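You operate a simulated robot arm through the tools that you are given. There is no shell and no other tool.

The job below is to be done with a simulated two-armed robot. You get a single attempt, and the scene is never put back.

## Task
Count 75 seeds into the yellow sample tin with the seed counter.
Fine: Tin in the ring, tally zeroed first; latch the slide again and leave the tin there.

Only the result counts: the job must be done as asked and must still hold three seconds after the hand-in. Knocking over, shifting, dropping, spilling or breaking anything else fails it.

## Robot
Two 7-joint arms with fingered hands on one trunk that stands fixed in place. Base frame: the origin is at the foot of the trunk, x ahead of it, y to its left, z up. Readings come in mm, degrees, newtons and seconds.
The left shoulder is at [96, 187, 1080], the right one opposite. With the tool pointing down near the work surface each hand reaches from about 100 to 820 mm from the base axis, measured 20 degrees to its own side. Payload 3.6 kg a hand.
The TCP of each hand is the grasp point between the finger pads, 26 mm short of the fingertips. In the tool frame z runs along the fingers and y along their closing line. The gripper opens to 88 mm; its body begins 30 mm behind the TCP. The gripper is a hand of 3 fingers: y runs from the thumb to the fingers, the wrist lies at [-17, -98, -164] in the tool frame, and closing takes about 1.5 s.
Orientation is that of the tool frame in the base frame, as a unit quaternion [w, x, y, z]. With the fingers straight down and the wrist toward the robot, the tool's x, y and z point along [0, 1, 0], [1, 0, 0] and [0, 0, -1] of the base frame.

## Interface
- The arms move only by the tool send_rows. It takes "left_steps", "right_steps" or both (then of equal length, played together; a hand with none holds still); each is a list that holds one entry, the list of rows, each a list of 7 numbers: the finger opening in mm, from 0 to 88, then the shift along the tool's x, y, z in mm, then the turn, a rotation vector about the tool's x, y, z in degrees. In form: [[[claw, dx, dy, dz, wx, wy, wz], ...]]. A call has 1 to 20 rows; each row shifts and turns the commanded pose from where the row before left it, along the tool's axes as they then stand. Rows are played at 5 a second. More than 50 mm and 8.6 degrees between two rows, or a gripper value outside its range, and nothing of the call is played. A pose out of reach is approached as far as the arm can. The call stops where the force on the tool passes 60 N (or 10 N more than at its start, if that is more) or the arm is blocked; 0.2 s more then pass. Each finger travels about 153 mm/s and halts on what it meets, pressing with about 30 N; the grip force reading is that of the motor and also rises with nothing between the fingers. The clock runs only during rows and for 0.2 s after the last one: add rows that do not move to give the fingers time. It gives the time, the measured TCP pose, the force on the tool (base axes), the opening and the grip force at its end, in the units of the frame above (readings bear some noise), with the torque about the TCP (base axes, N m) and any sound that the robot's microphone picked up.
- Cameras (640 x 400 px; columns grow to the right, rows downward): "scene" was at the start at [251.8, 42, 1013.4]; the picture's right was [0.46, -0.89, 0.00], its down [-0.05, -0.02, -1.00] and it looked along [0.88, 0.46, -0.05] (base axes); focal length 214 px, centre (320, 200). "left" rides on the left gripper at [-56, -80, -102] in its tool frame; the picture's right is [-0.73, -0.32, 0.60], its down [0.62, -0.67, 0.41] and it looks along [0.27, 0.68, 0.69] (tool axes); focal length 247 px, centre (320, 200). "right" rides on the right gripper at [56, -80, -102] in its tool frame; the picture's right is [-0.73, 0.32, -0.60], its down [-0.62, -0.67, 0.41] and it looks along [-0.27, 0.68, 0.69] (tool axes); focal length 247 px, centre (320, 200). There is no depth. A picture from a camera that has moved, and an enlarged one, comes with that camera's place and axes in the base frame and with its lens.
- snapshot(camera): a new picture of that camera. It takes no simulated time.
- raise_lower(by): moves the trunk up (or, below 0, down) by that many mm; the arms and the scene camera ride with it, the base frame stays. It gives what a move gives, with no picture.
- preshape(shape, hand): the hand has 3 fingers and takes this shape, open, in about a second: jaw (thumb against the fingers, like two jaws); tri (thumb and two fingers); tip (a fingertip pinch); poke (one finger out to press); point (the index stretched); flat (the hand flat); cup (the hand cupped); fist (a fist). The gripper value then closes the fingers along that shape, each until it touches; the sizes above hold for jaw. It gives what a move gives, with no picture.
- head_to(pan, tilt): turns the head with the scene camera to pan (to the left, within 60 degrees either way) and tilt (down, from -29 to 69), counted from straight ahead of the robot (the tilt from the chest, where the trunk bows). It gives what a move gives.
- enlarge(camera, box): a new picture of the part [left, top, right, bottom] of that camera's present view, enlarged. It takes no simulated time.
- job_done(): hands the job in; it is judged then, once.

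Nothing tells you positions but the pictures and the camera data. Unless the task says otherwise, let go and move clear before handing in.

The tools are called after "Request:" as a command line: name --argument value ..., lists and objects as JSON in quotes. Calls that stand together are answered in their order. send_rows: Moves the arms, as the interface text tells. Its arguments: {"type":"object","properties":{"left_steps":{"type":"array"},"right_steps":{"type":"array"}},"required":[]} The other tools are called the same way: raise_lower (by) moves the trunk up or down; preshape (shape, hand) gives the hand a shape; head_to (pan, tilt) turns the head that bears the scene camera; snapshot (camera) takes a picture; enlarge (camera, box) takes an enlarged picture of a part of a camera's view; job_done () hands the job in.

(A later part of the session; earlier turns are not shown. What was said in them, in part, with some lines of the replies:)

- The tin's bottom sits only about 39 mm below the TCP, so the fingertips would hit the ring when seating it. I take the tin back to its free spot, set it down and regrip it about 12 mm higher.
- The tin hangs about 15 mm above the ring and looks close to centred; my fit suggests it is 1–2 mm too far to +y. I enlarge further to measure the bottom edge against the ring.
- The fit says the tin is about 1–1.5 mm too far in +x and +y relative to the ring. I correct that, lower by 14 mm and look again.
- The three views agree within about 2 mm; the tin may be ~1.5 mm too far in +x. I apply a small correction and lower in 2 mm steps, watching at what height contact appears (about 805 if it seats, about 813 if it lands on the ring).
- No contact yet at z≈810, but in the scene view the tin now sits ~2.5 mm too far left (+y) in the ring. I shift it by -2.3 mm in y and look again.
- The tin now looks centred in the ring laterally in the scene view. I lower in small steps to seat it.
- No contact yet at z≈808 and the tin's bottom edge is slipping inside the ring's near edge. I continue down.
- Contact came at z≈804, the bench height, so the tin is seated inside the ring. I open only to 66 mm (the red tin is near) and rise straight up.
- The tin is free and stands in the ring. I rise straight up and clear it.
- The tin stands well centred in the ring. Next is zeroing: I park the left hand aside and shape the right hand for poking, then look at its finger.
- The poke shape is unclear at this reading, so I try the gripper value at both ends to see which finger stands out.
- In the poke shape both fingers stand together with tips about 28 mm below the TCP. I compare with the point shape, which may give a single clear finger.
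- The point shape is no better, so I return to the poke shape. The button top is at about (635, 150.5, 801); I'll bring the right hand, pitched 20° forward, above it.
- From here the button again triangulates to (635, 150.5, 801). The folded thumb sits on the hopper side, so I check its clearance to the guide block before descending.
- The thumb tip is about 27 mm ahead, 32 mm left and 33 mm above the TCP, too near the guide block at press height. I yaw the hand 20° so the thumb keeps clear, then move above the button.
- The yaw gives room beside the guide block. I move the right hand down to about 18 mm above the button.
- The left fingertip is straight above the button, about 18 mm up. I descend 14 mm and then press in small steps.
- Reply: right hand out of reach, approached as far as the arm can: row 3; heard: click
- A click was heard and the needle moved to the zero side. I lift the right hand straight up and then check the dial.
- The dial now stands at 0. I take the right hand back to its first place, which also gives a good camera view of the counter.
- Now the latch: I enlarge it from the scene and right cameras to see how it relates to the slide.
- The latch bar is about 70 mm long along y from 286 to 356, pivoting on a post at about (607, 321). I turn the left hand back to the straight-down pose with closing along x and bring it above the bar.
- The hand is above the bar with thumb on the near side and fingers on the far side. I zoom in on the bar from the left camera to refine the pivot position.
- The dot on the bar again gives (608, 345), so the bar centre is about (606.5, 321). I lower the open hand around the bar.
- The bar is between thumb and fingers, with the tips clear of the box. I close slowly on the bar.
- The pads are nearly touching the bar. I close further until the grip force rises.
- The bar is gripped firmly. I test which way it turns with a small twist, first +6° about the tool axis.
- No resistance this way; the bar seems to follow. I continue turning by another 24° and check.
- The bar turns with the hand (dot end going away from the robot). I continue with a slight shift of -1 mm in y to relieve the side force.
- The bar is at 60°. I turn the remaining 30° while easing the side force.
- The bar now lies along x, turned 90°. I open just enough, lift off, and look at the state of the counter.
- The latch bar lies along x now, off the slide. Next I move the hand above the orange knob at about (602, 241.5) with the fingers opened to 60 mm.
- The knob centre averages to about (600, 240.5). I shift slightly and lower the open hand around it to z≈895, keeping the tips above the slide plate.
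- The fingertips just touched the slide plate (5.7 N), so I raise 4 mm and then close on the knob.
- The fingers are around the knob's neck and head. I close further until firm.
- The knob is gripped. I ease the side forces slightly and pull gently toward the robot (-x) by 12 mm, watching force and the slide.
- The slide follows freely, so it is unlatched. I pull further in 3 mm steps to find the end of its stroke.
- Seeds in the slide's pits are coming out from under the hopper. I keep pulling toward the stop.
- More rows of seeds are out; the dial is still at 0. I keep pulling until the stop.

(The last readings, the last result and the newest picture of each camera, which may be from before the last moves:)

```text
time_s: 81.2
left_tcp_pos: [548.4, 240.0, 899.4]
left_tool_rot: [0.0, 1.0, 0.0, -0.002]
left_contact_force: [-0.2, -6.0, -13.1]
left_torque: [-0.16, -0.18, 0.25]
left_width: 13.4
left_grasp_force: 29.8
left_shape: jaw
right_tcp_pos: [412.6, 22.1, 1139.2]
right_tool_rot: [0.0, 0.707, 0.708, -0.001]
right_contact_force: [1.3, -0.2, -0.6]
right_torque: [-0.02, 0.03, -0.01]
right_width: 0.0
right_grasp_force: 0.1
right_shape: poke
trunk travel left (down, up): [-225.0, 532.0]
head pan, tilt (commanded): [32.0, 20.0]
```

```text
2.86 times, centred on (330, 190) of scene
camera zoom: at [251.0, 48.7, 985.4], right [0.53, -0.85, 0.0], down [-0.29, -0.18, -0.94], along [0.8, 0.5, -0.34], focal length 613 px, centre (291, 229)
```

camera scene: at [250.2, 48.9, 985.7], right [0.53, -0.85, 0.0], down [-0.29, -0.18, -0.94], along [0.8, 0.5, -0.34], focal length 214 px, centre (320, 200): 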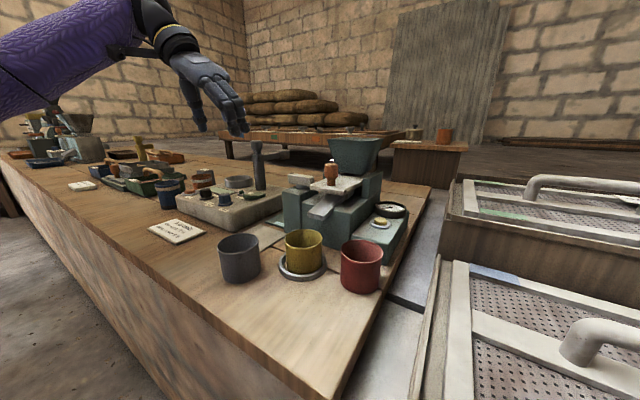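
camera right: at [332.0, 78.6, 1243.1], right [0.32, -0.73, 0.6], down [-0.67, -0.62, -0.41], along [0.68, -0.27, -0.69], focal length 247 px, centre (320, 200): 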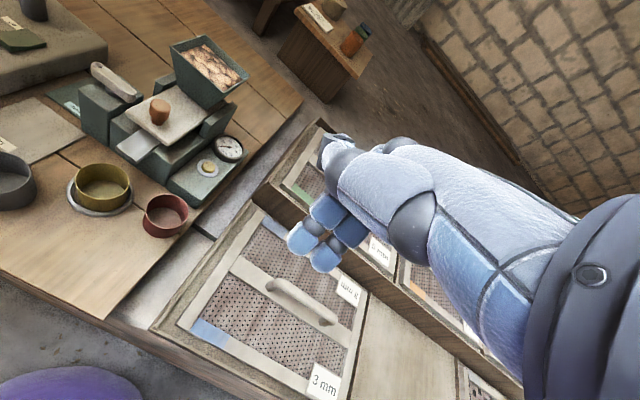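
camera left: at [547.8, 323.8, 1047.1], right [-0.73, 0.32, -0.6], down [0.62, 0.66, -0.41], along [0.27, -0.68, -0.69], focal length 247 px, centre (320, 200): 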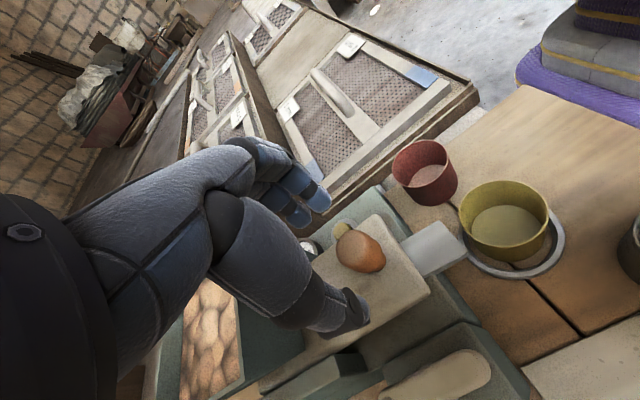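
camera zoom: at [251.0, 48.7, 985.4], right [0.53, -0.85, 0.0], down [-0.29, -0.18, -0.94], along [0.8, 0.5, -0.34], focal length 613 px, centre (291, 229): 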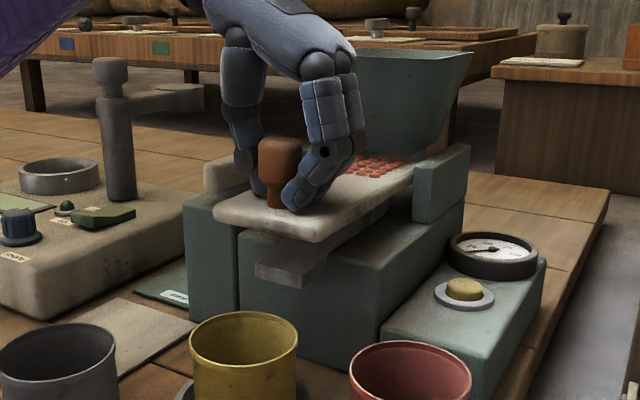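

Still no stop and the dial reads 0. I pull further.

Request:
send_rows --left_steps '[[[3, -3, 0, 0, 0, 0, 0], [3, -3, 0, 0, 0, 0, 0], [3, -3, 0, 0, 0, 0, 0], [3, -2, 0, 0, 0, 0, 0], [3, 0, 0, 0, 0, 0, 0]]]'

Request:
enlarge --camera "right" --box '[60, 20, 260, 180]'

Request:
enlarge --camera "scene" --box '[250, 120, 410, 260]'

```text
time_s: 82.4
left_tcp_pos: [538.6, 239.1, 899.9]
left_tool_rot: [0.0, 1.0, -0.001, -0.001]
left_contact_force: [1.0, -5.8, -13.8]
left_torque: [-0.12, -0.15, 0.21]
left_width: 13.7
left_grasp_force: 29.9
left_shape: jaw
right_tcp_pos: [413.0, 22.0, 1139.0]
right_tool_rot: [0.0, 0.707, 0.707, 0.0]
right_contact_force: [0.1, 1.1, 0.4]
right_torque: [-0.02, -0.01, 0.0]
right_width: 0.2
right_grasp_force: 0.0
right_shape: poke
trunk travel left (down, up): [-225.0, 532.0]
head pan, tilt (commanded): [32.0, 20.0]
```

```text
2.50 times, centred on (160, 100) of right
camera zoom: at [333.2, 78.4, 1242.8], right [0.32, -0.73, 0.6], down [-0.67, -0.62, -0.41], along [0.67, -0.27, -0.69], focal length 617 px, centre (720, 450)
```

zoom: 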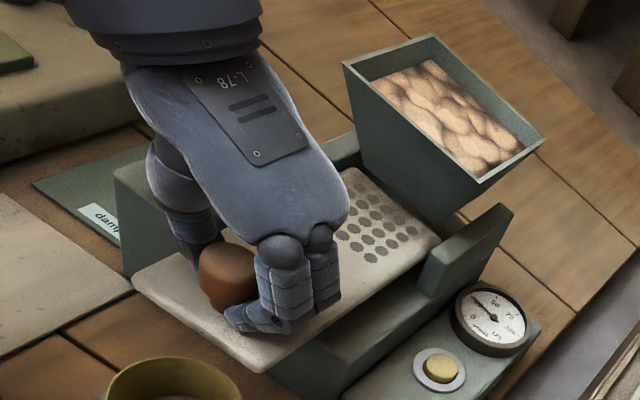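

```text
2.86 times, centred on (330, 190) of scene
camera zoom: at [251.0, 48.8, 985.4], right [0.53, -0.85, 0.0], down [-0.29, -0.18, -0.94], along [0.8, 0.5, -0.34], focal length 613 px, centre (291, 229)
```

zoom: 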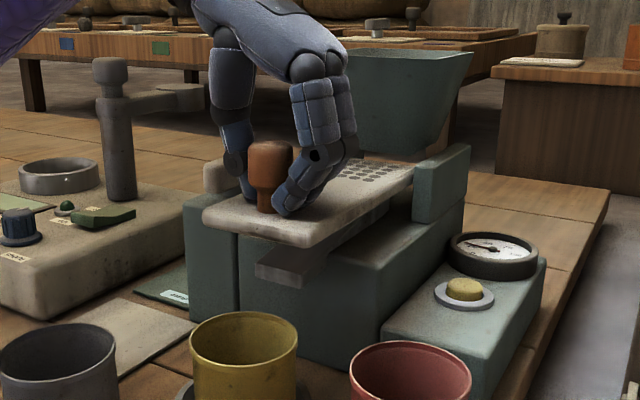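

The pits emptied and the dial jumped to 25, so one full stroke counts 25 seeds. I push the slide back home to refill, then repeat twice.

Request:
send_rows --left_steps '[[[3, 3, 0, 0.5, 0, 0, 0], [3, 3, 0, 0, 0, 0, 0], [3, 3, 0, 0, 0, 0, 0], [3, 3, 0, 0, 0, 0, 0], [3, 3, 0, 0, 0, 0, 0], [3, 3, 0, 0, 0, 0, 0], [3, 3, 0, 0, 0, 0, 0], [3, 3, 0, 0, 0, 0, 0], [3, 3, 0, 0, 0, 0, 0], [3, 3, 0, 0, 0, 0, 0], [3, 3, 0, 0, 0, 0, 0], [3, 3, 0, 0, 0, 0, 0], [3, 3, 0, 0, 0, 0, 0], [3, 3, 0, 0, 0, 0, 0], [3, 3, 0, 0, 0, 0, 0], [3, 3, 0, 0, 0, 0, 0], [3, 3, 0, 0, 0, 0, 0], [3, 3, 0, 0, 0, 0, 0], [3, 3, 0, 0, 0, 0, 0], [3, 0, 0, 0, 0, 0, 0]]]'

Request:
enlarge --camera "right" --box '[60, 20, 260, 180]'

Request:
enlarge --camera "scene" --box '[250, 120, 410, 260]'

```text
time_s: 86.6
left_tcp_pos: [594.2, 237.8, 900.1]
left_tool_rot: [0.0, 1.0, 0.0, -0.001]
left_contact_force: [-0.1, -4.5, -8.6]
left_torque: [-0.21, -0.13, 0.21]
left_width: 13.8
left_grasp_force: 30.2
left_shape: jaw
right_tcp_pos: [411.7, 21.0, 1140.2]
right_tool_rot: [0.0, 0.707, 0.707, -0.001]
right_contact_force: [-0.6, 0.1, 0.5]
right_torque: [-0.04, 0.01, -0.01]
right_width: 0.2
right_grasp_force: 0.1
right_shape: poke
trunk travel left (down, up): [-225.0, 532.0]
head pan, tilt (commanded): [32.0, 20.0]
```

```text
2.50 times, centred on (160, 100) of right
camera zoom: at [332.7, 78.3, 1243.0], right [0.32, -0.73, 0.6], down [-0.67, -0.62, -0.41], along [0.68, -0.27, -0.69], focal length 617 px, centre (720, 450)
```

zoom: 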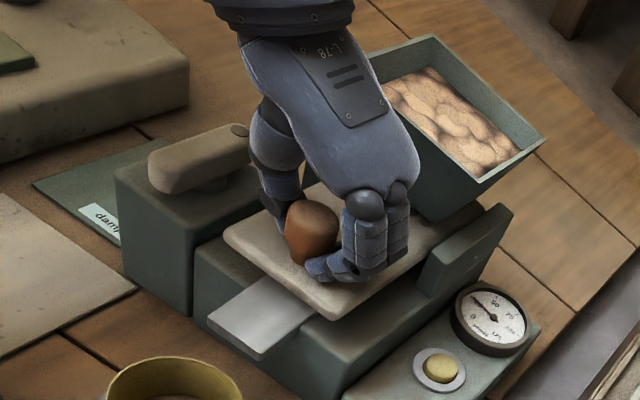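

```text
2.86 times, centred on (330, 190) of scene
camera zoom: at [250.7, 48.7, 985.6], right [0.53, -0.85, 0.0], down [-0.29, -0.18, -0.94], along [0.8, 0.5, -0.34], focal length 613 px, centre (291, 229)
```

zoom: 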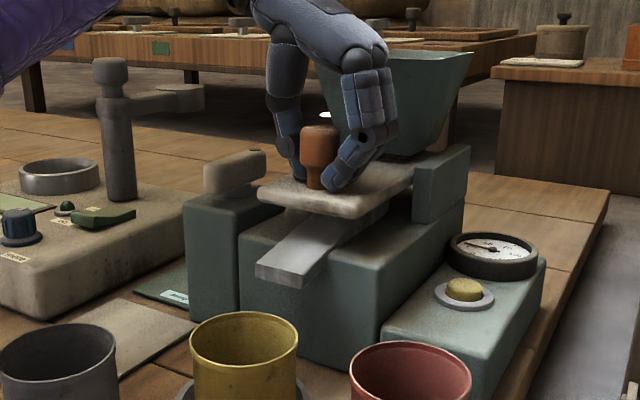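

The slide is about 6 mm short of home. I push on in small steps until it stops.

Request:
send_rows --left_steps '[[[3, 2, 0, 0, 0, 0, 0], [3, 2, 0, 0, 0, 0, 0], [3, 2, 0, 0, 0, 0, 0], [3, 1, 0, 0, 0, 0, 0], [3, 0, 0, 0, 0, 0, 0]]]'

Request:
enlarge --camera "right" --box '[60, 20, 260, 180]'

```text
time_s: 87.8
left_tcp_pos: [600.3, 237.7, 899.0]
left_tool_rot: [0.0, 1.0, -0.002, 0.0]
left_contact_force: [-5.5, -5.8, -4.7]
left_torque: [-0.25, -0.01, 0.17]
left_width: 13.7
left_grasp_force: 29.8
left_shape: jaw
right_tcp_pos: [411.5, 21.2, 1140.7]
right_tool_rot: [0.0, 0.707, 0.708, 0.0]
right_contact_force: [0.1, 0.7, -0.3]
right_torque: [0.0, -0.01, -0.03]
right_width: 0.0
right_grasp_force: 0.1
right_shape: poke
trunk travel left (down, up): [-225.0, 532.0]
head pan, tilt (commanded): [32.0, 20.0]
```

```text
2.50 times, centred on (160, 100) of right
camera zoom: at [331.8, 78.1, 1243.2], right [0.32, -0.74, 0.6], down [-0.67, -0.62, -0.41], along [0.68, -0.27, -0.69], focal length 617 px, centre (720, 450)
```

zoom: 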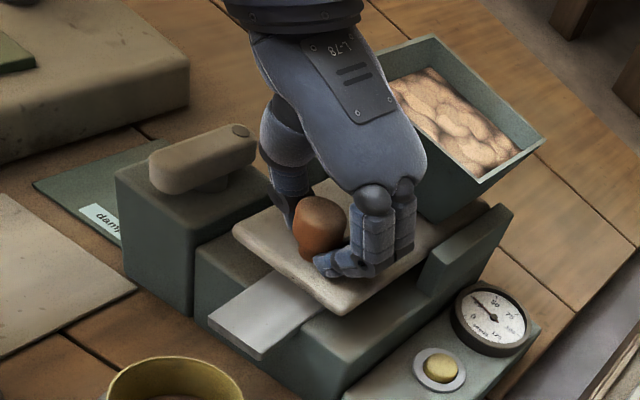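

The slide is home (5 N against the stop) and the dial shows 25. Second stroke: I pull it out fully.

Request:
send_rows --left_steps '[[[3, -3.3, 0, 0, 0, 0, 0], [3, -3.3, 0, 0, 0, 0, 0], [3, -3.3, 0, 0, 0, 0, 0], [3, -3.3, 0, 0, 0, 0, 0], [3, -3.3, 0, 0, 0, 0, 0], [3, -3.3, 0, 0, 0, 0, 0], [3, -3.3, 0, 0, 0, 0, 0], [3, -3.3, 0, 0, 0, 0, 0], [3, -3.3, 0, 0, 0, 0, 0], [3, -3.3, 0, 0, 0, 0, 0], [3, -3.3, 0, 0, 0, 0, 0], [3, -3.3, 0, 0, 0, 0, 0], [3, -3.3, 0, 0, 0, 0, 0], [3, -3.3, 0, 0, 0, 0, 0], [3, -3.3, 0, 0, 0, 0, 0], [3, -3.3, 0, 0, 0, 0, 0], [3, -3.3, 0, 0, 0, 0, 0], [3, -3.3, 0, 0, 0, 0, 0], [3, -3.3, 0, 0, 0, 0, 0], [3, 0, 0, 0, 0, 0, 0]]]'

Request:
enlarge --camera "right" --box '[60, 20, 260, 180]'

Request:
enlarge --camera "scene" --box '[250, 120, 410, 260]'

```text
time_s: 92.0
left_tcp_pos: [537.7, 238.0, 899.5]
left_tool_rot: [0.0, 1.0, 0.0, -0.001]
left_contact_force: [0.1, -8.4, -10.3]
left_torque: [-0.27, -0.13, 0.22]
left_width: 13.7
left_grasp_force: 30.1
left_shape: jaw
right_tcp_pos: [411.3, 22.0, 1140.3]
right_tool_rot: [0.0, 0.707, 0.707, 0.0]
right_contact_force: [-0.4, -0.5, 0.4]
right_torque: [0.0, 0.02, -0.04]
right_width: 0.0
right_grasp_force: 0.0
right_shape: poke
trunk travel left (down, up): [-225.0, 532.0]
head pan, tilt (commanded): [32.0, 20.0]
```

```text
2.50 times, centred on (160, 100) of right
camera zoom: at [332.8, 77.9, 1242.9], right [0.32, -0.74, 0.6], down [-0.67, -0.62, -0.41], along [0.68, -0.27, -0.69], focal length 617 px, centre (720, 450)
```

zoom: 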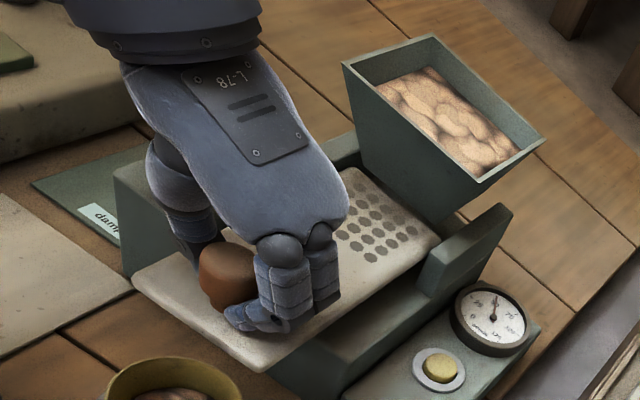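

```text
2.86 times, centred on (330, 190) of scene
camera zoom: at [250.8, 48.4, 985.6], right [0.53, -0.85, 0.0], down [-0.29, -0.18, -0.94], along [0.8, 0.5, -0.34], focal length 613 px, centre (291, 229)
```

zoom: 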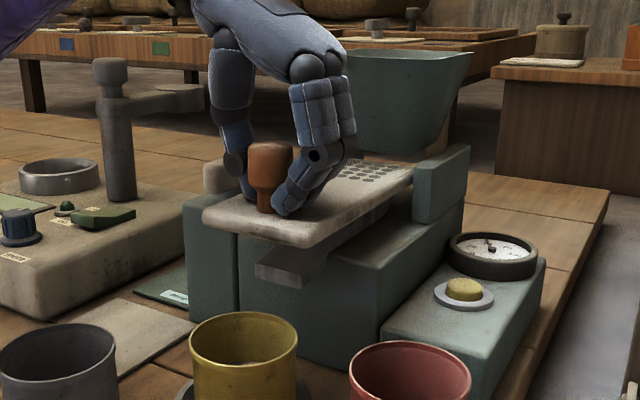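

The second load dropped; the dial points near 50. I push the slide home again and verify the dial.

Request:
send_rows --left_steps '[[[3, 3.3, 0, 0, 0, 0, 0], [3, 3.3, 0, 0, 0, 0, 0], [3, 3.3, 0, 0, 0, 0, 0], [3, 3.3, 0, 0, 0, 0, 0], [3, 3.3, 0, 0, 0, 0, 0], [3, 3.3, 0, 0, 0, 0, 0], [3, 3.3, 0, 0, 0, 0, 0], [3, 3.3, 0, 0, 0, 0, 0], [3, 3.3, 0, 0, 0, 0, 0], [3, 3.3, 0, 0, 0, 0, 0], [3, 3.3, 0, 0, 0, 0, 0], [3, 3.3, 0, 0, 0, 0, 0], [3, 3.3, 0, 0, 0, 0, 0], [3, 3.3, 0, 0, 0, 0, 0], [3, 3.3, 0, 0, 0, 0, 0], [3, 3.3, 0, 0, 0, 0, 0], [3, 3.3, 0, 0, 0, 0, 0], [3, 3.3, 0, 0, 0, 0, 0], [3, 3.3, 0, 0, 0, 0, 0], [3, 0.3, 0, 0, 0, 0, 0]]]'

Request:
enlarge --camera "right" --box '[180, 90, 260, 170]'

Request:
enlarge --camera "scene" --box '[250, 120, 410, 260]'

Request:
enlarge --camera "right" --box '[50, 60, 250, 220]'

```text
time_s: 96.2
left_tcp_pos: [600.7, 238.0, 899.3]
left_tool_rot: [0.0, 1.0, -0.001, -0.001]
left_contact_force: [-8.3, -5.1, -7.8]
left_torque: [-0.21, 0.04, 0.14]
left_width: 13.7
left_grasp_force: 29.6
left_shape: jaw
right_tcp_pos: [411.1, 22.2, 1140.1]
right_tool_rot: [0.0, 0.707, 0.707, -0.001]
right_contact_force: [1.0, 0.9, -0.2]
right_torque: [0.05, -0.01, 0.03]
right_width: 0.1
right_grasp_force: 0.0
right_shape: poke
trunk travel left (down, up): [-225.0, 532.0]
head pan, tilt (commanded): [32.0, 20.0]
```

```text
5.00 times, centred on (220, 130) of right
camera zoom: at [331.7, 78.3, 1243.3], right [0.32, -0.73, 0.6], down [-0.67, -0.62, -0.41], along [0.68, -0.27, -0.69], focal length 1235 px, centre (820, 550)
```

zoom: 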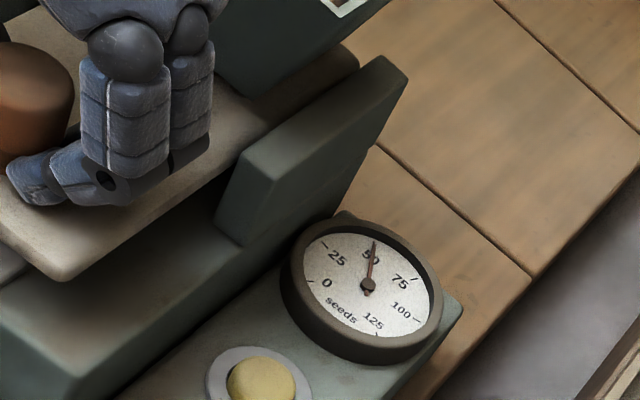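

```text
2.86 times, centred on (330, 190) of scene
camera zoom: at [249.9, 48.7, 985.8], right [0.53, -0.85, 0.0], down [-0.29, -0.18, -0.94], along [0.8, 0.5, -0.34], focal length 613 px, centre (291, 229)
```

zoom: 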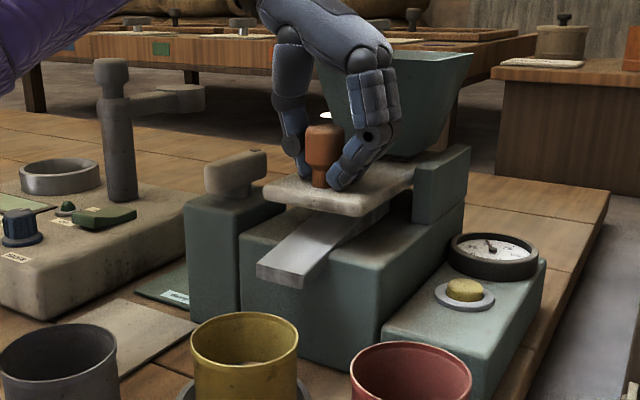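

```text
2.50 times, centred on (150, 140) of right
camera zoom: at [331.7, 78.3, 1243.3], right [0.32, -0.73, 0.6], down [-0.67, -0.62, -0.41], along [0.68, -0.27, -0.69], focal length 617 px, centre (745, 350)
```

zoom: 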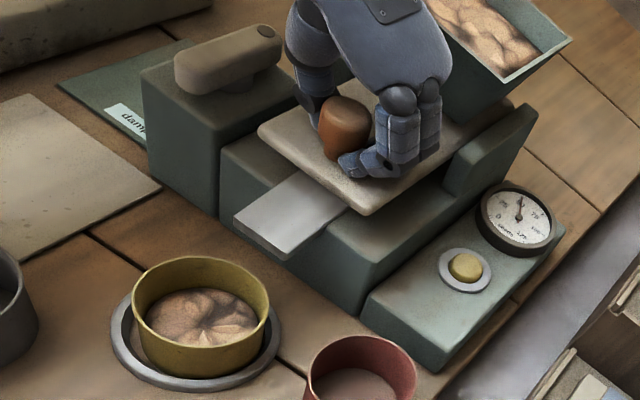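

The dial reads 50 and seeds lie in the yellow tin. Third stroke: pull out fully.

Request:
send_rows --left_steps '[[[3, -3.3, 0, 0, 0, 0, 0], [3, -3.3, 0, 0, 0, 0, 0], [3, -3.3, 0, 0, 0, 0, 0], [3, -3.3, 0, 0, 0, 0, 0], [3, -3.3, 0, 0, 0, 0, 0], [3, -3.3, 0, 0, 0, 0, 0], [3, -3.3, 0, 0, 0, 0, 0], [3, -3.3, 0, 0, 0, 0, 0], [3, -3.3, 0, 0, 0, 0, 0], [3, -3.3, 0, 0, 0, 0, 0], [3, -3.3, 0, 0, 0, 0, 0], [3, -3.3, 0, 0, 0, 0, 0], [3, -3.3, 0, 0, 0, 0, 0], [3, -3.3, 0, 0, 0, 0, 0], [3, -3.3, 0, 0, 0, 0, 0], [3, -3.3, 0, 0, 0, 0, 0], [3, -3.3, 0, 0, 0, 0, 0], [3, -3.3, 0, 0, 0, 0, 0], [3, -3.3, 0, 0, 0, 0, 0], [3, 0, 0, 0, 0, 0, 0]]]'

Request:
enlarge --camera "right" --box '[180, 90, 260, 170]'

Request:
enlarge --camera "right" --box '[50, 60, 250, 220]'

```text
time_s: 100.4
left_tcp_pos: [538.6, 238.1, 899.9]
left_tool_rot: [0.0, 1.0, -0.001, -0.002]
left_contact_force: [0.8, -8.3, -11.3]
left_torque: [-0.25, -0.21, 0.25]
left_width: 13.4
left_grasp_force: 30.1
left_shape: jaw
right_tcp_pos: [412.1, 21.4, 1139.8]
right_tool_rot: [0.0, 0.707, 0.707, 0.0]
right_contact_force: [-0.2, -0.3, 0.1]
right_torque: [-0.02, 0.03, 0.02]
right_width: 0.0
right_grasp_force: 0.1
right_shape: poke
trunk travel left (down, up): [-225.0, 532.0]
head pan, tilt (commanded): [32.0, 20.0]
```

```text
5.00 times, centred on (220, 130) of right
camera zoom: at [332.9, 78.0, 1242.8], right [0.32, -0.74, 0.6], down [-0.67, -0.62, -0.41], along [0.68, -0.27, -0.69], focal length 1235 px, centre (820, 550)
```

zoom: 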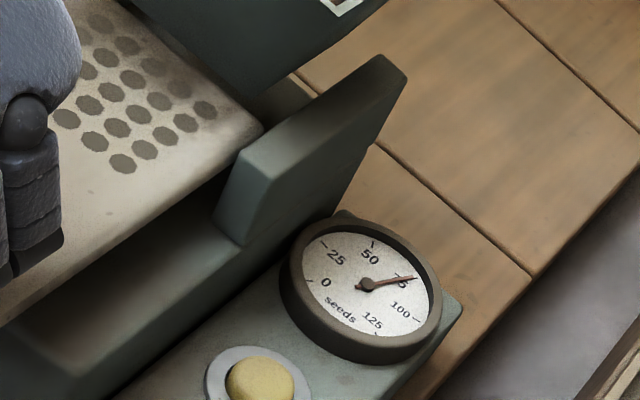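

```text
2.50 times, centred on (150, 140) of right
camera zoom: at [332.9, 78.0, 1242.8], right [0.32, -0.74, 0.6], down [-0.67, -0.62, -0.41], along [0.68, -0.27, -0.69], focal length 617 px, centre (745, 350)
```

zoom: 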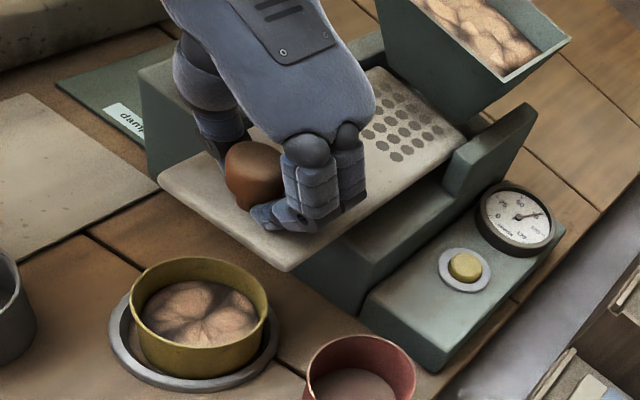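

Dial reads 75 and the tin is filled with the third load. I push the slide home again for the last time.

Request:
send_rows --left_steps '[[[3, 3.3, 0, 0, 0, 0, 0], [3, 3.3, 0, 0, 0, 0, 0], [3, 3.3, 0, 0, 0, 0, 0], [3, 3.3, 0, 0, 0, 0, 0], [3, 3.3, 0, 0, 0, 0, 0], [3, 3.3, 0, 0, 0, 0, 0], [3, 3.3, 0, 0, 0, 0, 0], [3, 3.3, 0, 0, 0, 0, 0], [3, 3.3, 0, 0, 0, 0, 0], [3, 3.3, 0, 0, 0, 0, 0], [3, 3.3, 0, 0, 0, 0, 0], [3, 3.3, 0, 0, 0, 0, 0], [3, 3.3, 0, 0, 0, 0, 0], [3, 3.3, 0, 0, 0, 0, 0], [3, 3.3, 0, 0, 0, 0, 0], [3, 3.3, 0, 0, 0, 0, 0], [3, 3.3, 0, 0, 0, 0, 0], [3, 3.3, 0, 0, 0, 0, 0], [3, 3.3, 0, 0, 0, 0, 0], [3, 0.5, 0, 0, 0, 0, 0]]]'

Request:
enlarge --camera "right" --box '[50, 60, 250, 220]'

Request:
enlarge --camera "right" --box '[180, 90, 260, 170]'

```text
time_s: 104.6
left_tcp_pos: [601.0, 238.1, 899.5]
left_tool_rot: [-0.001, 1.0, 0.0, -0.002]
left_contact_force: [-9.7, -7.1, -12.5]
left_torque: [-0.25, 0.03, 0.12]
left_width: 13.7
left_grasp_force: 30.4
left_shape: jaw
right_tcp_pos: [410.3, 21.4, 1140.9]
right_tool_rot: [0.0, 0.707, 0.707, -0.001]
right_contact_force: [0.6, 0.2, -0.6]
right_torque: [0.04, 0.02, 0.01]
right_width: 0.2
right_grasp_force: 0.0
right_shape: poke
trunk travel left (down, up): [-225.0, 532.0]
head pan, tilt (commanded): [32.0, 20.0]
```

```text
2.50 times, centred on (150, 140) of right
camera zoom: at [331.7, 78.2, 1243.2], right [0.32, -0.73, 0.6], down [-0.67, -0.62, -0.41], along [0.68, -0.27, -0.69], focal length 617 px, centre (745, 350)
```

zoom: 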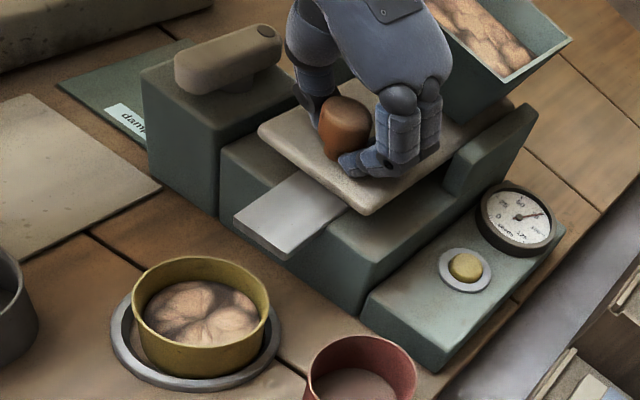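

```text
5.00 times, centred on (220, 130) of right
camera zoom: at [331.7, 78.2, 1243.2], right [0.32, -0.73, 0.6], down [-0.67, -0.62, -0.41], along [0.68, -0.27, -0.69], focal length 1235 px, centre (820, 550)
```

zoom: 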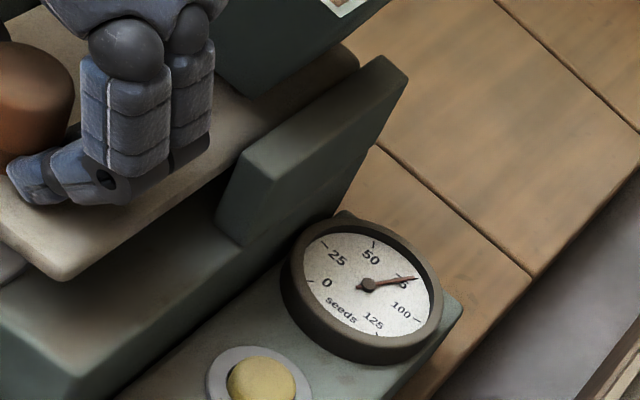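

The slide is home and the dial reads 75. I release the knob and rise clear.

Request:
send_rows --left_steps '[[[10, 0, 0, 0, 0, 0, 0], [18, 0, 0, 0, 0, 0, 0], [26, 0, 0, 0, 0, 0, 0], [36, 0, 0, 0, 0, 0, 0], [48, 0, 0, 0, 0, 0, 0], [56, 0, 0, 0, 0, 0, 0], [56, 0, 0, -5, 0, 0, 0], [56, 0, 0, -15, 0, 0, 0], [56, 0, 0, -25, 0, 0, 0], [56, 0, 0, -25, 0, 0, 0], [56, 0, 0, 0, 0, 0, 0]]]'

Request:
enlarge --camera "right" --box '[50, 20, 250, 220]'

Request:
snapshot --camera "left"

Request:
enlarge --camera "scene" --box '[250, 120, 410, 260]'

```text
time_s: 107.0
left_tcp_pos: [602.4, 239.6, 971.2]
left_tool_rot: [0.0, 1.0, 0.0, 0.0]
left_contact_force: [0.8, 0.2, -0.1]
left_torque: [0.0, 0.01, -0.03]
left_width: 55.7
left_grasp_force: 0.1
left_shape: jaw
right_tcp_pos: [411.6, 22.2, 1139.9]
right_tool_rot: [0.0, 0.707, 0.707, 0.0]
right_contact_force: [-0.7, -0.6, -0.1]
right_torque: [0.01, 0.01, -0.03]
right_width: 0.0
right_grasp_force: 0.0
right_shape: poke
trunk travel left (down, up): [-225.0, 532.0]
head pan, tilt (commanded): [32.0, 20.0]
```

```text
2.00 times, centred on (150, 120) of right
camera zoom: at [332.1, 78.6, 1243.1], right [0.32, -0.73, 0.6], down [-0.67, -0.62, -0.41], along [0.68, -0.27, -0.69], focal length 494 px, centre (660, 360)
```

zoom: 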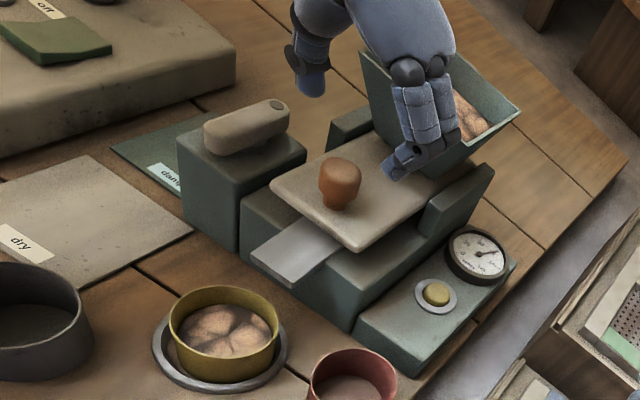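

```text
taken
camera left: at [545.4, 320.5, 1072.8], right [-0.74, 0.32, -0.6], down [0.62, 0.66, -0.41], along [0.27, -0.68, -0.69], focal length 247 px, centre (320, 200)
```

left: 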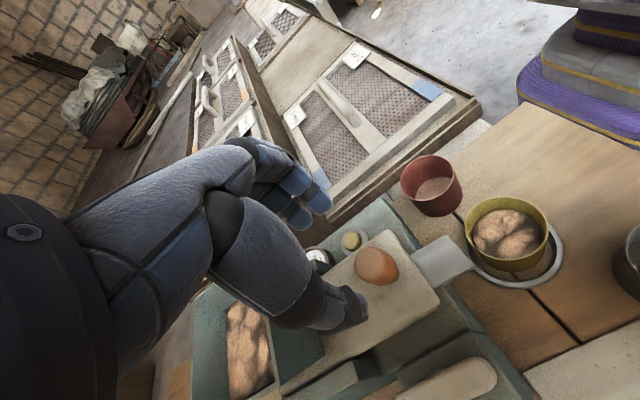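

```text
2.86 times, centred on (330, 190) of scene
camera zoom: at [250.2, 48.9, 985.7], right [0.53, -0.85, 0.0], down [-0.29, -0.18, -0.94], along [0.8, 0.5, -0.34], focal length 613 px, centre (291, 229)
```

zoom: 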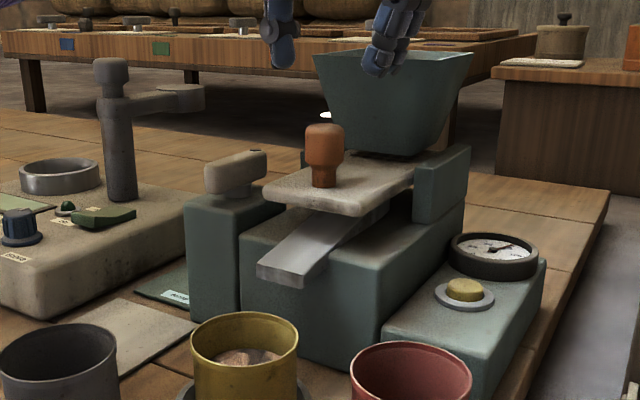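

The slide is home, the dial reads 75, and the seeds are in the tin. Now I go back to the latch bar with a narrow opening to turn it back.

Request:
send_rows --left_steps '[[[50, 1, -26.5, 0, 0, 0, 0], [40, 1, -26.5, 0, 0, 0, 0], [32, 1, -26.5, 0, 0, 0, 0], [32, 0, 0, 20, 0, 0, 0], [32, 0, 0, 20, 0, 0, 0], [32, 0, 0, 0, 0, 0, 0]]]'

Request:
enlarge --camera "left" --box '[260, 170, 460, 370]'

Request:
enlarge --camera "right" --box '[50, 20, 190, 140]'

Request:
enlarge --camera "scene" --box '[260, 120, 360, 220]'

```text
time_s: 108.4
left_tcp_pos: [605.1, 318.6, 930.6]
left_tool_rot: [0.0, 1.0, 0.0, 0.0]
left_contact_force: [-0.1, 0.1, 0.0]
left_torque: [0.01, -0.04, 0.01]
left_width: 32.3
left_grasp_force: 0.1
left_shape: jaw
right_tcp_pos: [410.9, 22.1, 1140.6]
right_tool_rot: [0.001, 0.707, 0.707, 0.0]
right_contact_force: [0.2, 0.1, -0.5]
right_torque: [0.0, 0.0, 0.02]
right_width: 0.0
right_grasp_force: 0.1
right_shape: poke
trunk travel left (down, up): [-225.0, 532.0]
head pan, tilt (commanded): [32.0, 20.0]
```

```text
2.00 times, centred on (360, 270) of left
camera zoom: at [547.9, 399.3, 1032.3], right [-0.73, 0.32, -0.6], down [0.62, 0.66, -0.41], along [0.27, -0.68, -0.69], focal length 494 px, centre (240, 60)
```

zoom: 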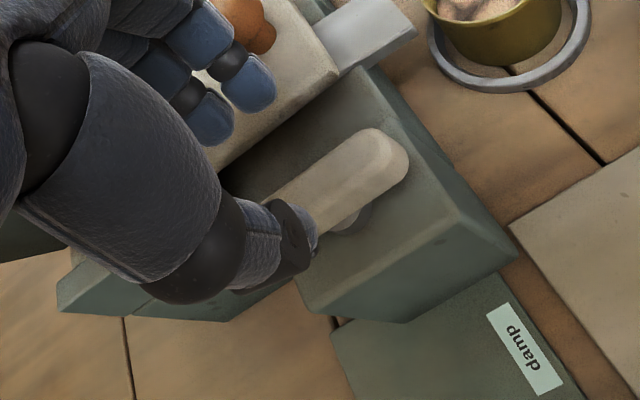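

```text
3.33 times, centred on (120, 80) of right
camera zoom: at [332.0, 78.6, 1243.2], right [0.32, -0.73, 0.6], down [-0.67, -0.62, -0.41], along [0.68, -0.27, -0.69], focal length 823 px, centre (987, 600)
```

zoom: 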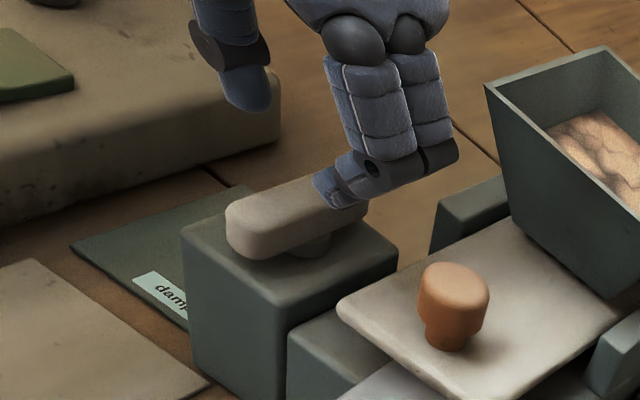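

```text
4.00 times, centred on (310, 170) of scene
camera zoom: at [250.1, 48.9, 985.8], right [0.53, -0.85, 0.0], down [-0.29, -0.18, -0.94], along [0.8, 0.5, -0.34], focal length 858 px, centre (360, 320)
```

zoom: 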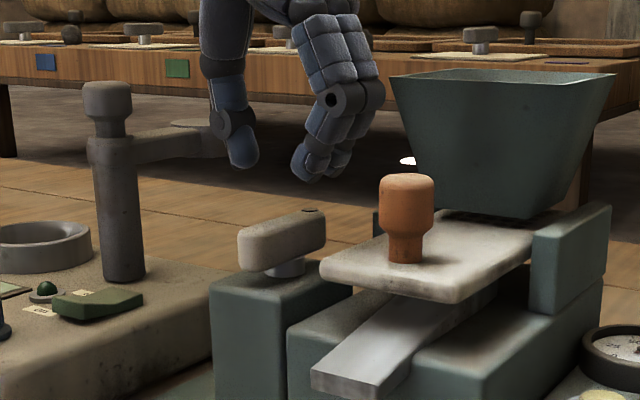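

The bar centre is right below the hand. I descend and grip it.

Request:
send_rows --left_steps '[[[32, 0, 0, 15, 0, 0, 0], [32, 0, 0, 15, 0, 0, 0], [32, 0, 0, 12, 0, 0, 0], [32, 0, 0, 0, 0, 0, 0], [26, 0, 0, 0, 0, 0, 0], [20, 0, 0, 0, 0, 0, 0], [14, 0, 0, 0, 0, 0, 0], [8, 0, 0, 0, 0, 0, 0], [2, 0, 0, 0, 0, 0, 0], [2, 0, 0, 0, 0, 0, 0]]]'

Request:
enlarge --camera "left" --box '[260, 170, 460, 370]'

Request:
enlarge --camera "right" --box '[50, 20, 190, 140]'

```text
time_s: 110.6
left_tcp_pos: [605.3, 318.1, 887.2]
left_tool_rot: [0.001, 1.0, 0.0, 0.0]
left_contact_force: [0.2, 0.9, -1.6]
left_torque: [-0.01, 0.03, 0.03]
left_width: 11.4
left_grasp_force: 29.7
left_shape: jaw
right_tcp_pos: [412.0, 22.3, 1140.6]
right_tool_rot: [0.0, 0.707, 0.707, -0.001]
right_contact_force: [0.4, 0.4, 0.0]
right_torque: [0.0, -0.01, 0.0]
right_width: 0.0
right_grasp_force: 0.1
right_shape: poke
trunk travel left (down, up): [-225.0, 532.0]
head pan, tilt (commanded): [32.0, 20.0]
```

```text
2.00 times, centred on (360, 270) of left
camera zoom: at [548.3, 398.5, 989.4], right [-0.74, 0.32, -0.6], down [0.62, 0.67, -0.41], along [0.27, -0.68, -0.69], focal length 494 px, centre (240, 60)
```

zoom: 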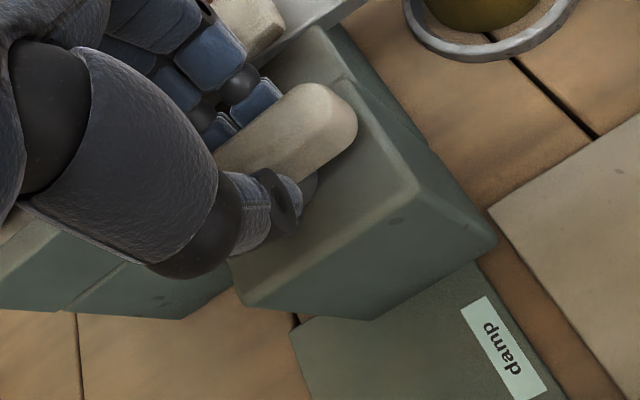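

```text
3.33 times, centred on (120, 80) of right
camera zoom: at [332.1, 78.8, 1243.1], right [0.32, -0.73, 0.6], down [-0.67, -0.62, -0.41], along [0.68, -0.27, -0.69], focal length 823 px, centre (987, 600)
```

zoom: 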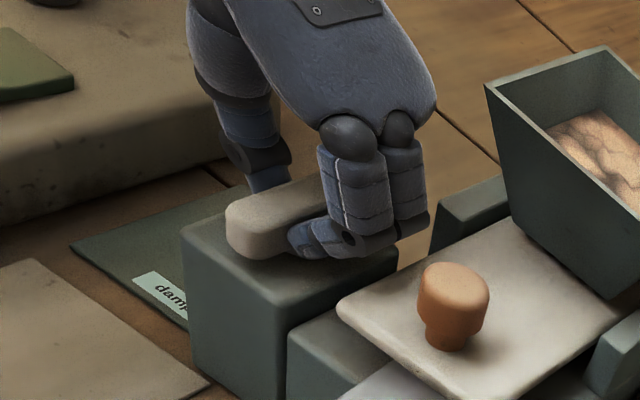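

The bar is gripped. I turn it back 90° the way it came, in stages.

Request:
send_rows --left_steps '[[[2, 0, 0, 0, 0, 0, -6], [2, 0, 0, 0, 0, 0, -6], [2, 0, 0, 0, 0, 0, -6], [2, 0, 0, 0, 0, 0, -6], [2, 0, 0, 0, 0, 0, -6], [2, 1, -0.4, 0, 0, 0, 0], [2, 0, 0, 0, 0, 0, -6], [2, 0, 0, 0, 0, 0, -6], [2, 0, 0, 0, 0, 0, -6], [2, 0, 0, 0, 0, 0, -6], [2, 0, 0, 0, 0, 0, -6], [2, 0, 0, 0, 0, 0, 0]]]'

Request:
enlarge --camera "right" --box '[50, 20, 190, 140]'

```text
time_s: 113.2
left_tcp_pos: [605.6, 318.0, 887.8]
left_tool_rot: [-0.001, 0.866, 0.5, -0.001]
left_contact_force: [0.3, -6.9, -4.8]
left_torque: [-0.16, -0.05, 0.01]
left_width: 11.2
left_grasp_force: 30.2
left_shape: jaw
right_tcp_pos: [412.3, 20.7, 1139.8]
right_tool_rot: [0.0, 0.707, 0.707, 0.0]
right_contact_force: [0.3, -0.5, -0.1]
right_torque: [0.01, -0.04, 0.02]
right_width: 0.0
right_grasp_force: 0.1
right_shape: poke
trunk travel left (down, up): [-225.0, 532.0]
head pan, tilt (commanded): [32.0, 20.0]
```

```text
3.33 times, centred on (120, 80) of right
camera zoom: at [332.4, 78.0, 1243.1], right [0.32, -0.74, 0.6], down [-0.67, -0.62, -0.41], along [0.68, -0.27, -0.69], focal length 823 px, centre (987, 600)
```

zoom: 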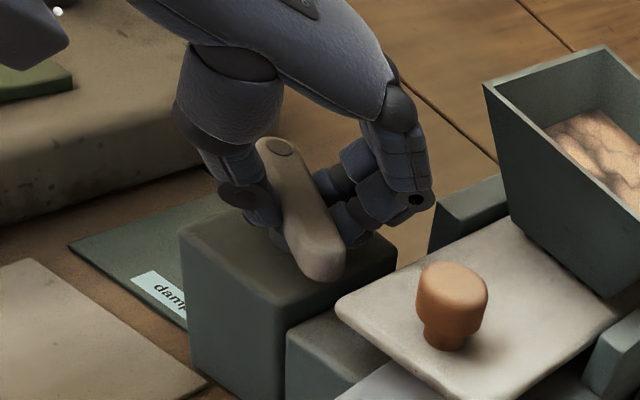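

The bar follows; 30° remain. I turn those and then check for a stop.

Request:
send_rows --left_steps '[[[2, 0, 0, 0, 0, 0, -6], [2, 0, 0, 0, 0, 0, -6], [2, 0, 0, 0, 0, 0, -6], [2, 0, 0, 0, 0, 0, -6], [2, 0, 0, 0, 0, 0, -6], [2, 0, 0, 0, 0, 0, 0]]]'

Request:
enlarge --camera "right" --box '[50, 20, 190, 140]'

Request:
enlarge --camera "scene" --box '[260, 130, 350, 220]'

```text
time_s: 114.6
left_tcp_pos: [606.9, 319.5, 887.8]
left_tool_rot: [0.0, 0.706, 0.708, 0.0]
left_contact_force: [1.4, -5.7, -3.5]
left_torque: [-0.09, -0.06, -0.07]
left_width: 11.0
left_grasp_force: 30.1
left_shape: jaw
right_tcp_pos: [412.2, 20.9, 1140.4]
right_tool_rot: [0.0, 0.707, 0.707, -0.001]
right_contact_force: [0.2, 0.8, 0.1]
right_torque: [0.0, -0.02, 0.0]
right_width: 0.0
right_grasp_force: 0.1
right_shape: poke
trunk travel left (down, up): [-225.0, 532.0]
head pan, tilt (commanded): [32.0, 20.0]
```

```text
3.33 times, centred on (120, 80) of right
camera zoom: at [332.6, 78.2, 1243.0], right [0.32, -0.74, 0.6], down [-0.67, -0.62, -0.41], along [0.68, -0.27, -0.69], focal length 823 px, centre (987, 600)
```

zoom: 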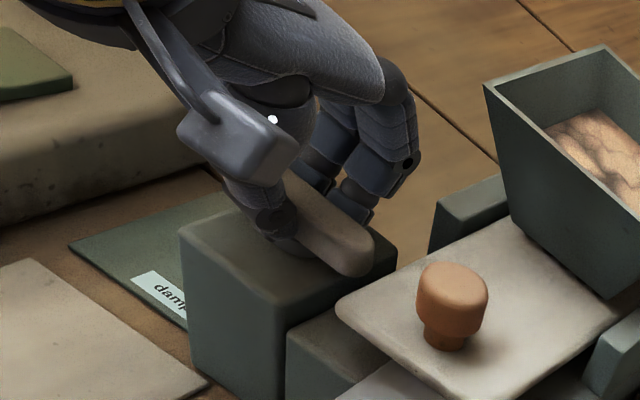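

```text
4.44 times, centred on (305, 175) of scene
camera zoom: at [250.6, 48.6, 985.6], right [0.53, -0.85, 0.0], down [-0.29, -0.18, -0.94], along [0.8, 0.5, -0.34], focal length 953 px, centre (387, 311)
```

zoom: 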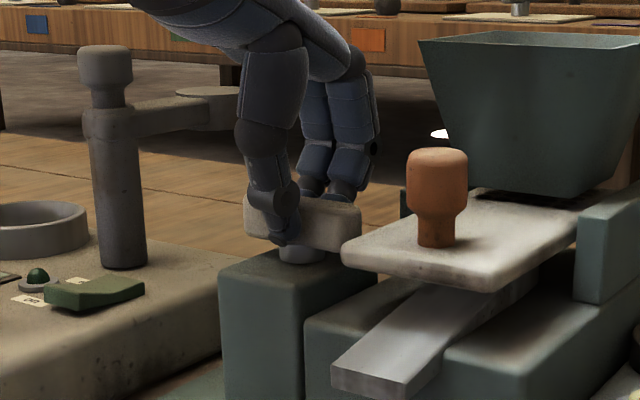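

The bar is back along y. I test for the stop with a further 3° to be sure it is fully latched.

Request:
send_rows --left_steps '[[[2, 0, 0, 0, 0, 0, -1.5], [2, 0, 0, 0, 0, 0, -1.5], [2, 0, 0, 0, 0, 0, 0]]]'

Request:
enlarge --camera "right" --box '[50, 20, 190, 140]'

```text
time_s: 115.4
left_tcp_pos: [606.0, 318.9, 887.2]
left_tool_rot: [0.0, 0.688, 0.725, -0.001]
left_contact_force: [2.0, -4.9, -5.9]
left_torque: [-0.08, -0.08, -0.21]
left_width: 11.0
left_grasp_force: 29.9
left_shape: jaw
right_tcp_pos: [413.7, 22.3, 1139.6]
right_tool_rot: [-0.001, 0.707, 0.707, 0.0]
right_contact_force: [-0.1, -0.2, -1.0]
right_torque: [-0.02, -0.01, 0.01]
right_width: 0.2
right_grasp_force: 0.0
right_shape: poke
trunk travel left (down, up): [-225.0, 532.0]
head pan, tilt (commanded): [32.0, 20.0]
```

```text
3.33 times, centred on (120, 80) of right
camera zoom: at [332.8, 78.3, 1242.9], right [0.32, -0.73, 0.6], down [-0.67, -0.62, -0.41], along [0.68, -0.27, -0.69], focal length 823 px, centre (987, 600)
```

zoom: 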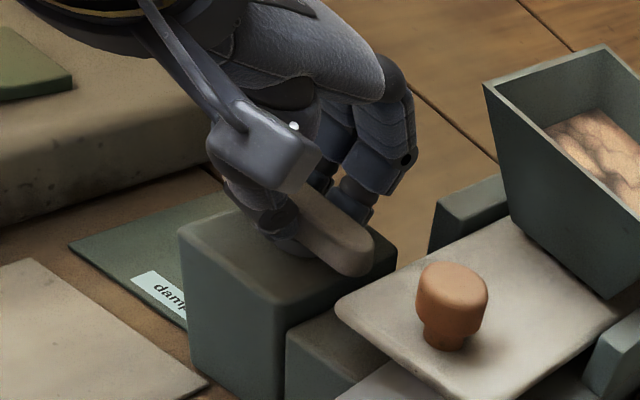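

Torque rises while the bar stays put, so it is against its stop: latched. I ease back 2°, open, and lift off.

Request:
send_rows --left_steps '[[[2, 0, 0, 0, 0, 0, 2.2], [2, 0, 0, 0, 0, 0, 0], [10, 0, 0, 0, 0, 0, 0], [18, 0, 0, 0, 0, 0, 0], [26, 0, 0, 0, 0, 0, 0], [36, 0, 0, 0, 0, 0, 0], [46, 0, 0, 0, 0, 0, 0], [46, 0, 0, -6, 0, 0, 0], [46, 0, 0, -15, 0, 0, 0], [46, 0, 0, -25, 0, 0, 0], [46, 0, 0, -30, 0, 0, 0], [46, 0, 0, 0, 0, 0, 0]]]'

Request:
enlarge --camera "right" --box '[50, 20, 250, 220]'

Request:
enlarge --camera "scene" --box '[250, 120, 410, 260]'

Request:
enlarge --camera "right" --box '[75, 30, 255, 160]'

```text
time_s: 118.0
left_tcp_pos: [605.5, 320.3, 964.8]
left_tool_rot: [0.0, 0.702, 0.712, 0.0]
left_contact_force: [0.0, 0.4, 0.3]
left_torque: [0.0, 0.02, 0.03]
left_width: 45.5
left_grasp_force: 0.1
left_shape: jaw
right_tcp_pos: [411.4, 22.9, 1140.5]
right_tool_rot: [0.0, 0.707, 0.707, -0.001]
right_contact_force: [-0.6, 0.3, -0.5]
right_torque: [0.03, -0.03, 0.0]
right_width: 0.0
right_grasp_force: 0.1
right_shape: poke
trunk travel left (down, up): [-225.0, 532.0]
head pan, tilt (commanded): [32.0, 20.0]
```

```text
2.00 times, centred on (150, 120) of right
camera zoom: at [332.1, 78.6, 1243.1], right [0.32, -0.73, 0.6], down [-0.67, -0.62, -0.41], along [0.68, -0.27, -0.69], focal length 494 px, centre (660, 360)
```

zoom: 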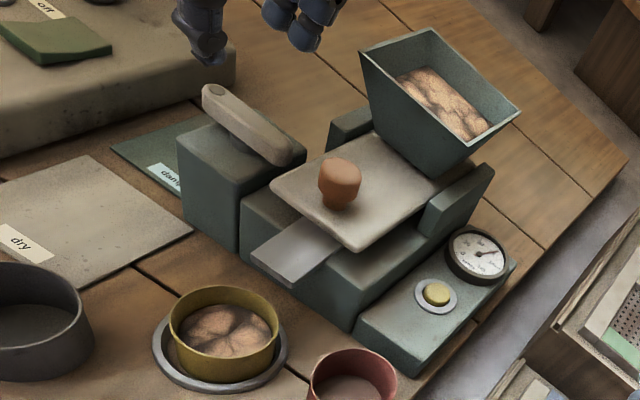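

```text
2.86 times, centred on (330, 190) of scene
camera zoom: at [250.2, 48.9, 985.7], right [0.53, -0.85, 0.0], down [-0.29, -0.18, -0.94], along [0.8, 0.5, -0.34], focal length 613 px, centre (291, 229)
```

zoom: 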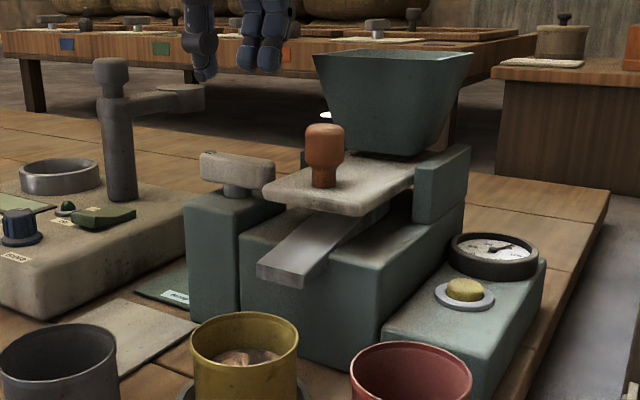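

```text
3.08 times, centred on (165, 95) of right
camera zoom: at [332.1, 78.6, 1243.1], right [0.32, -0.73, 0.6], down [-0.67, -0.62, -0.41], along [0.68, -0.27, -0.69], focal length 760 px, centre (797, 523)
```

zoom: 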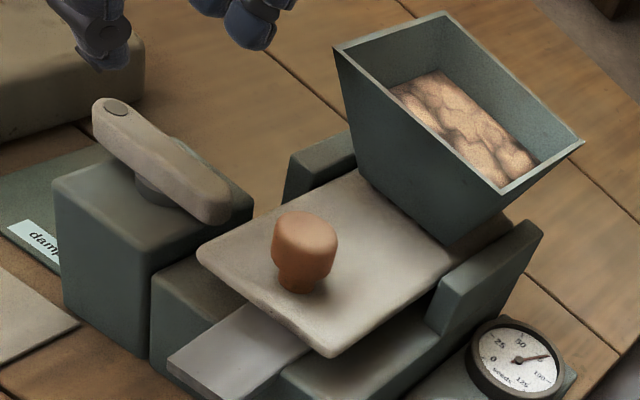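

The bar, slide and knob match their first pictures exactly, the dial reads 75. I withdraw the left hand and make a final check of the tin, ring and bench.

Request:
send_rows --left_steps '[[[46, 0, 0, -30, 0, 0, 0], [60, 15, -30, -15, 0, 0, 0], [70, 15, -30, -15, 0, 0, 0], [80, 15, -30, -15, 0, 0, 0], [88, 15, -30, -15, 0, 0, 0], [88, 0, 0, 0, 0, 0, 0]]]'

Request:
snapshot --camera "scene"

Request:
enlarge --camera "right" --box '[40, 130, 200, 250]'

Request:
enlarge --camera "scene" --box '[210, 180, 410, 310]'

Request:
enlarge --camera "right" --box '[180, 90, 260, 170]'

```text
time_s: 119.4
left_tcp_pos: [485.0, 378.0, 1054.7]
left_tool_rot: [0.0, 0.702, 0.712, 0.0]
left_contact_force: [0.5, 0.8, 0.8]
left_torque: [-0.02, -0.03, -0.03]
left_width: 87.6
left_grasp_force: 0.0
left_shape: jaw
right_tcp_pos: [412.2, 21.4, 1139.4]
right_tool_rot: [0.0, 0.707, 0.707, 0.0]
right_contact_force: [-1.2, -0.3, 0.1]
right_torque: [0.0, 0.01, -0.03]
right_width: 0.0
right_grasp_force: 0.1
right_shape: poke
trunk travel left (down, up): [-225.0, 532.0]
head pan, tilt (commanded): [32.0, 20.0]
```

```text
taken
camera scene: at [250.4, 48.8, 985.6], right [0.53, -0.85, 0.0], down [-0.29, -0.18, -0.94], along [0.8, 0.5, -0.34], focal length 214 px, centre (320, 200)
```

scene: 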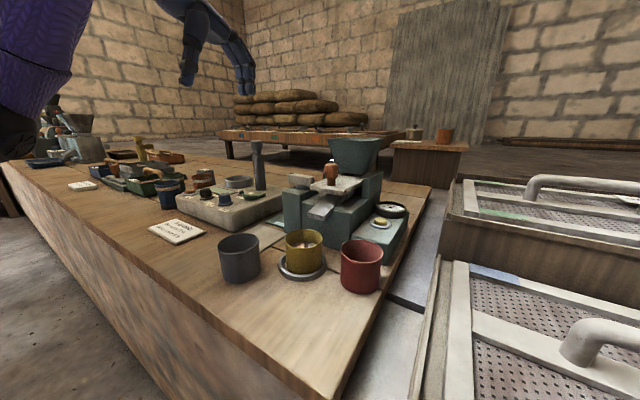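

```text
3.33 times, centred on (120, 190) of right
camera zoom: at [332.3, 78.5, 1243.0], right [0.32, -0.73, 0.6], down [-0.67, -0.62, -0.41], along [0.68, -0.27, -0.69], focal length 823 px, centre (987, 233)
```

zoom: 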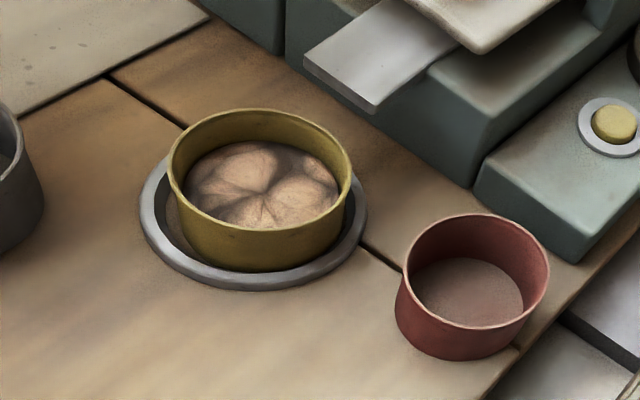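

```text
3.08 times, centred on (310, 245) of scene
camera zoom: at [250.4, 48.8, 985.6], right [0.53, -0.85, 0.0], down [-0.29, -0.18, -0.94], along [0.8, 0.5, -0.34], focal length 660 px, centre (351, 62)
```

zoom: 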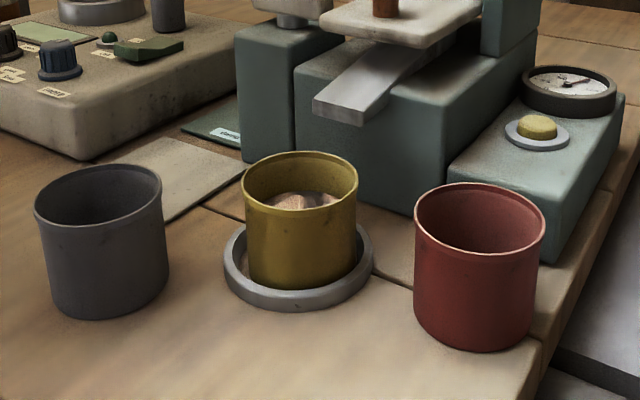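

```text
5.00 times, centred on (220, 130) of right
camera zoom: at [332.3, 78.5, 1243.0], right [0.32, -0.73, 0.6], down [-0.67, -0.62, -0.41], along [0.68, -0.27, -0.69], focal length 1235 px, centre (820, 550)
```

zoom: 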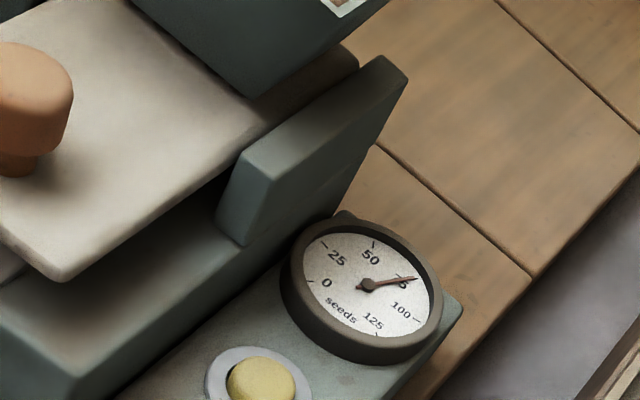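

The yellow tin stands in the ring with the seeds, the dial reads 75, the slide is home and latched, and nothing else has moved. Both hands are clear, so I hand the job in.

Request:
job_done

```text
The job is handed in.
```

The yellow tin now holds 75 seeds and stands in the ring, and I have handed the job in.

- **Zeroing:** I pressed the yellow button before the first stroke. It clicked and the dial went from 100 to 0.
- **Count:** I made three full strokes of the slide, and the dial went up by 25 each time, from 0 to 75.
- **Slide:** It is back home and latched. I turned the latch bar back until it met its stop, and it sits as it did at the start.
- **Surroundings:** The red and grey tins look unmoved, and I saw no spilled seeds on the bench. Both hands were clear when I handed in.

I picked up and set down the yellow tin once at its original spot to regrip it higher before placing it in the ring.
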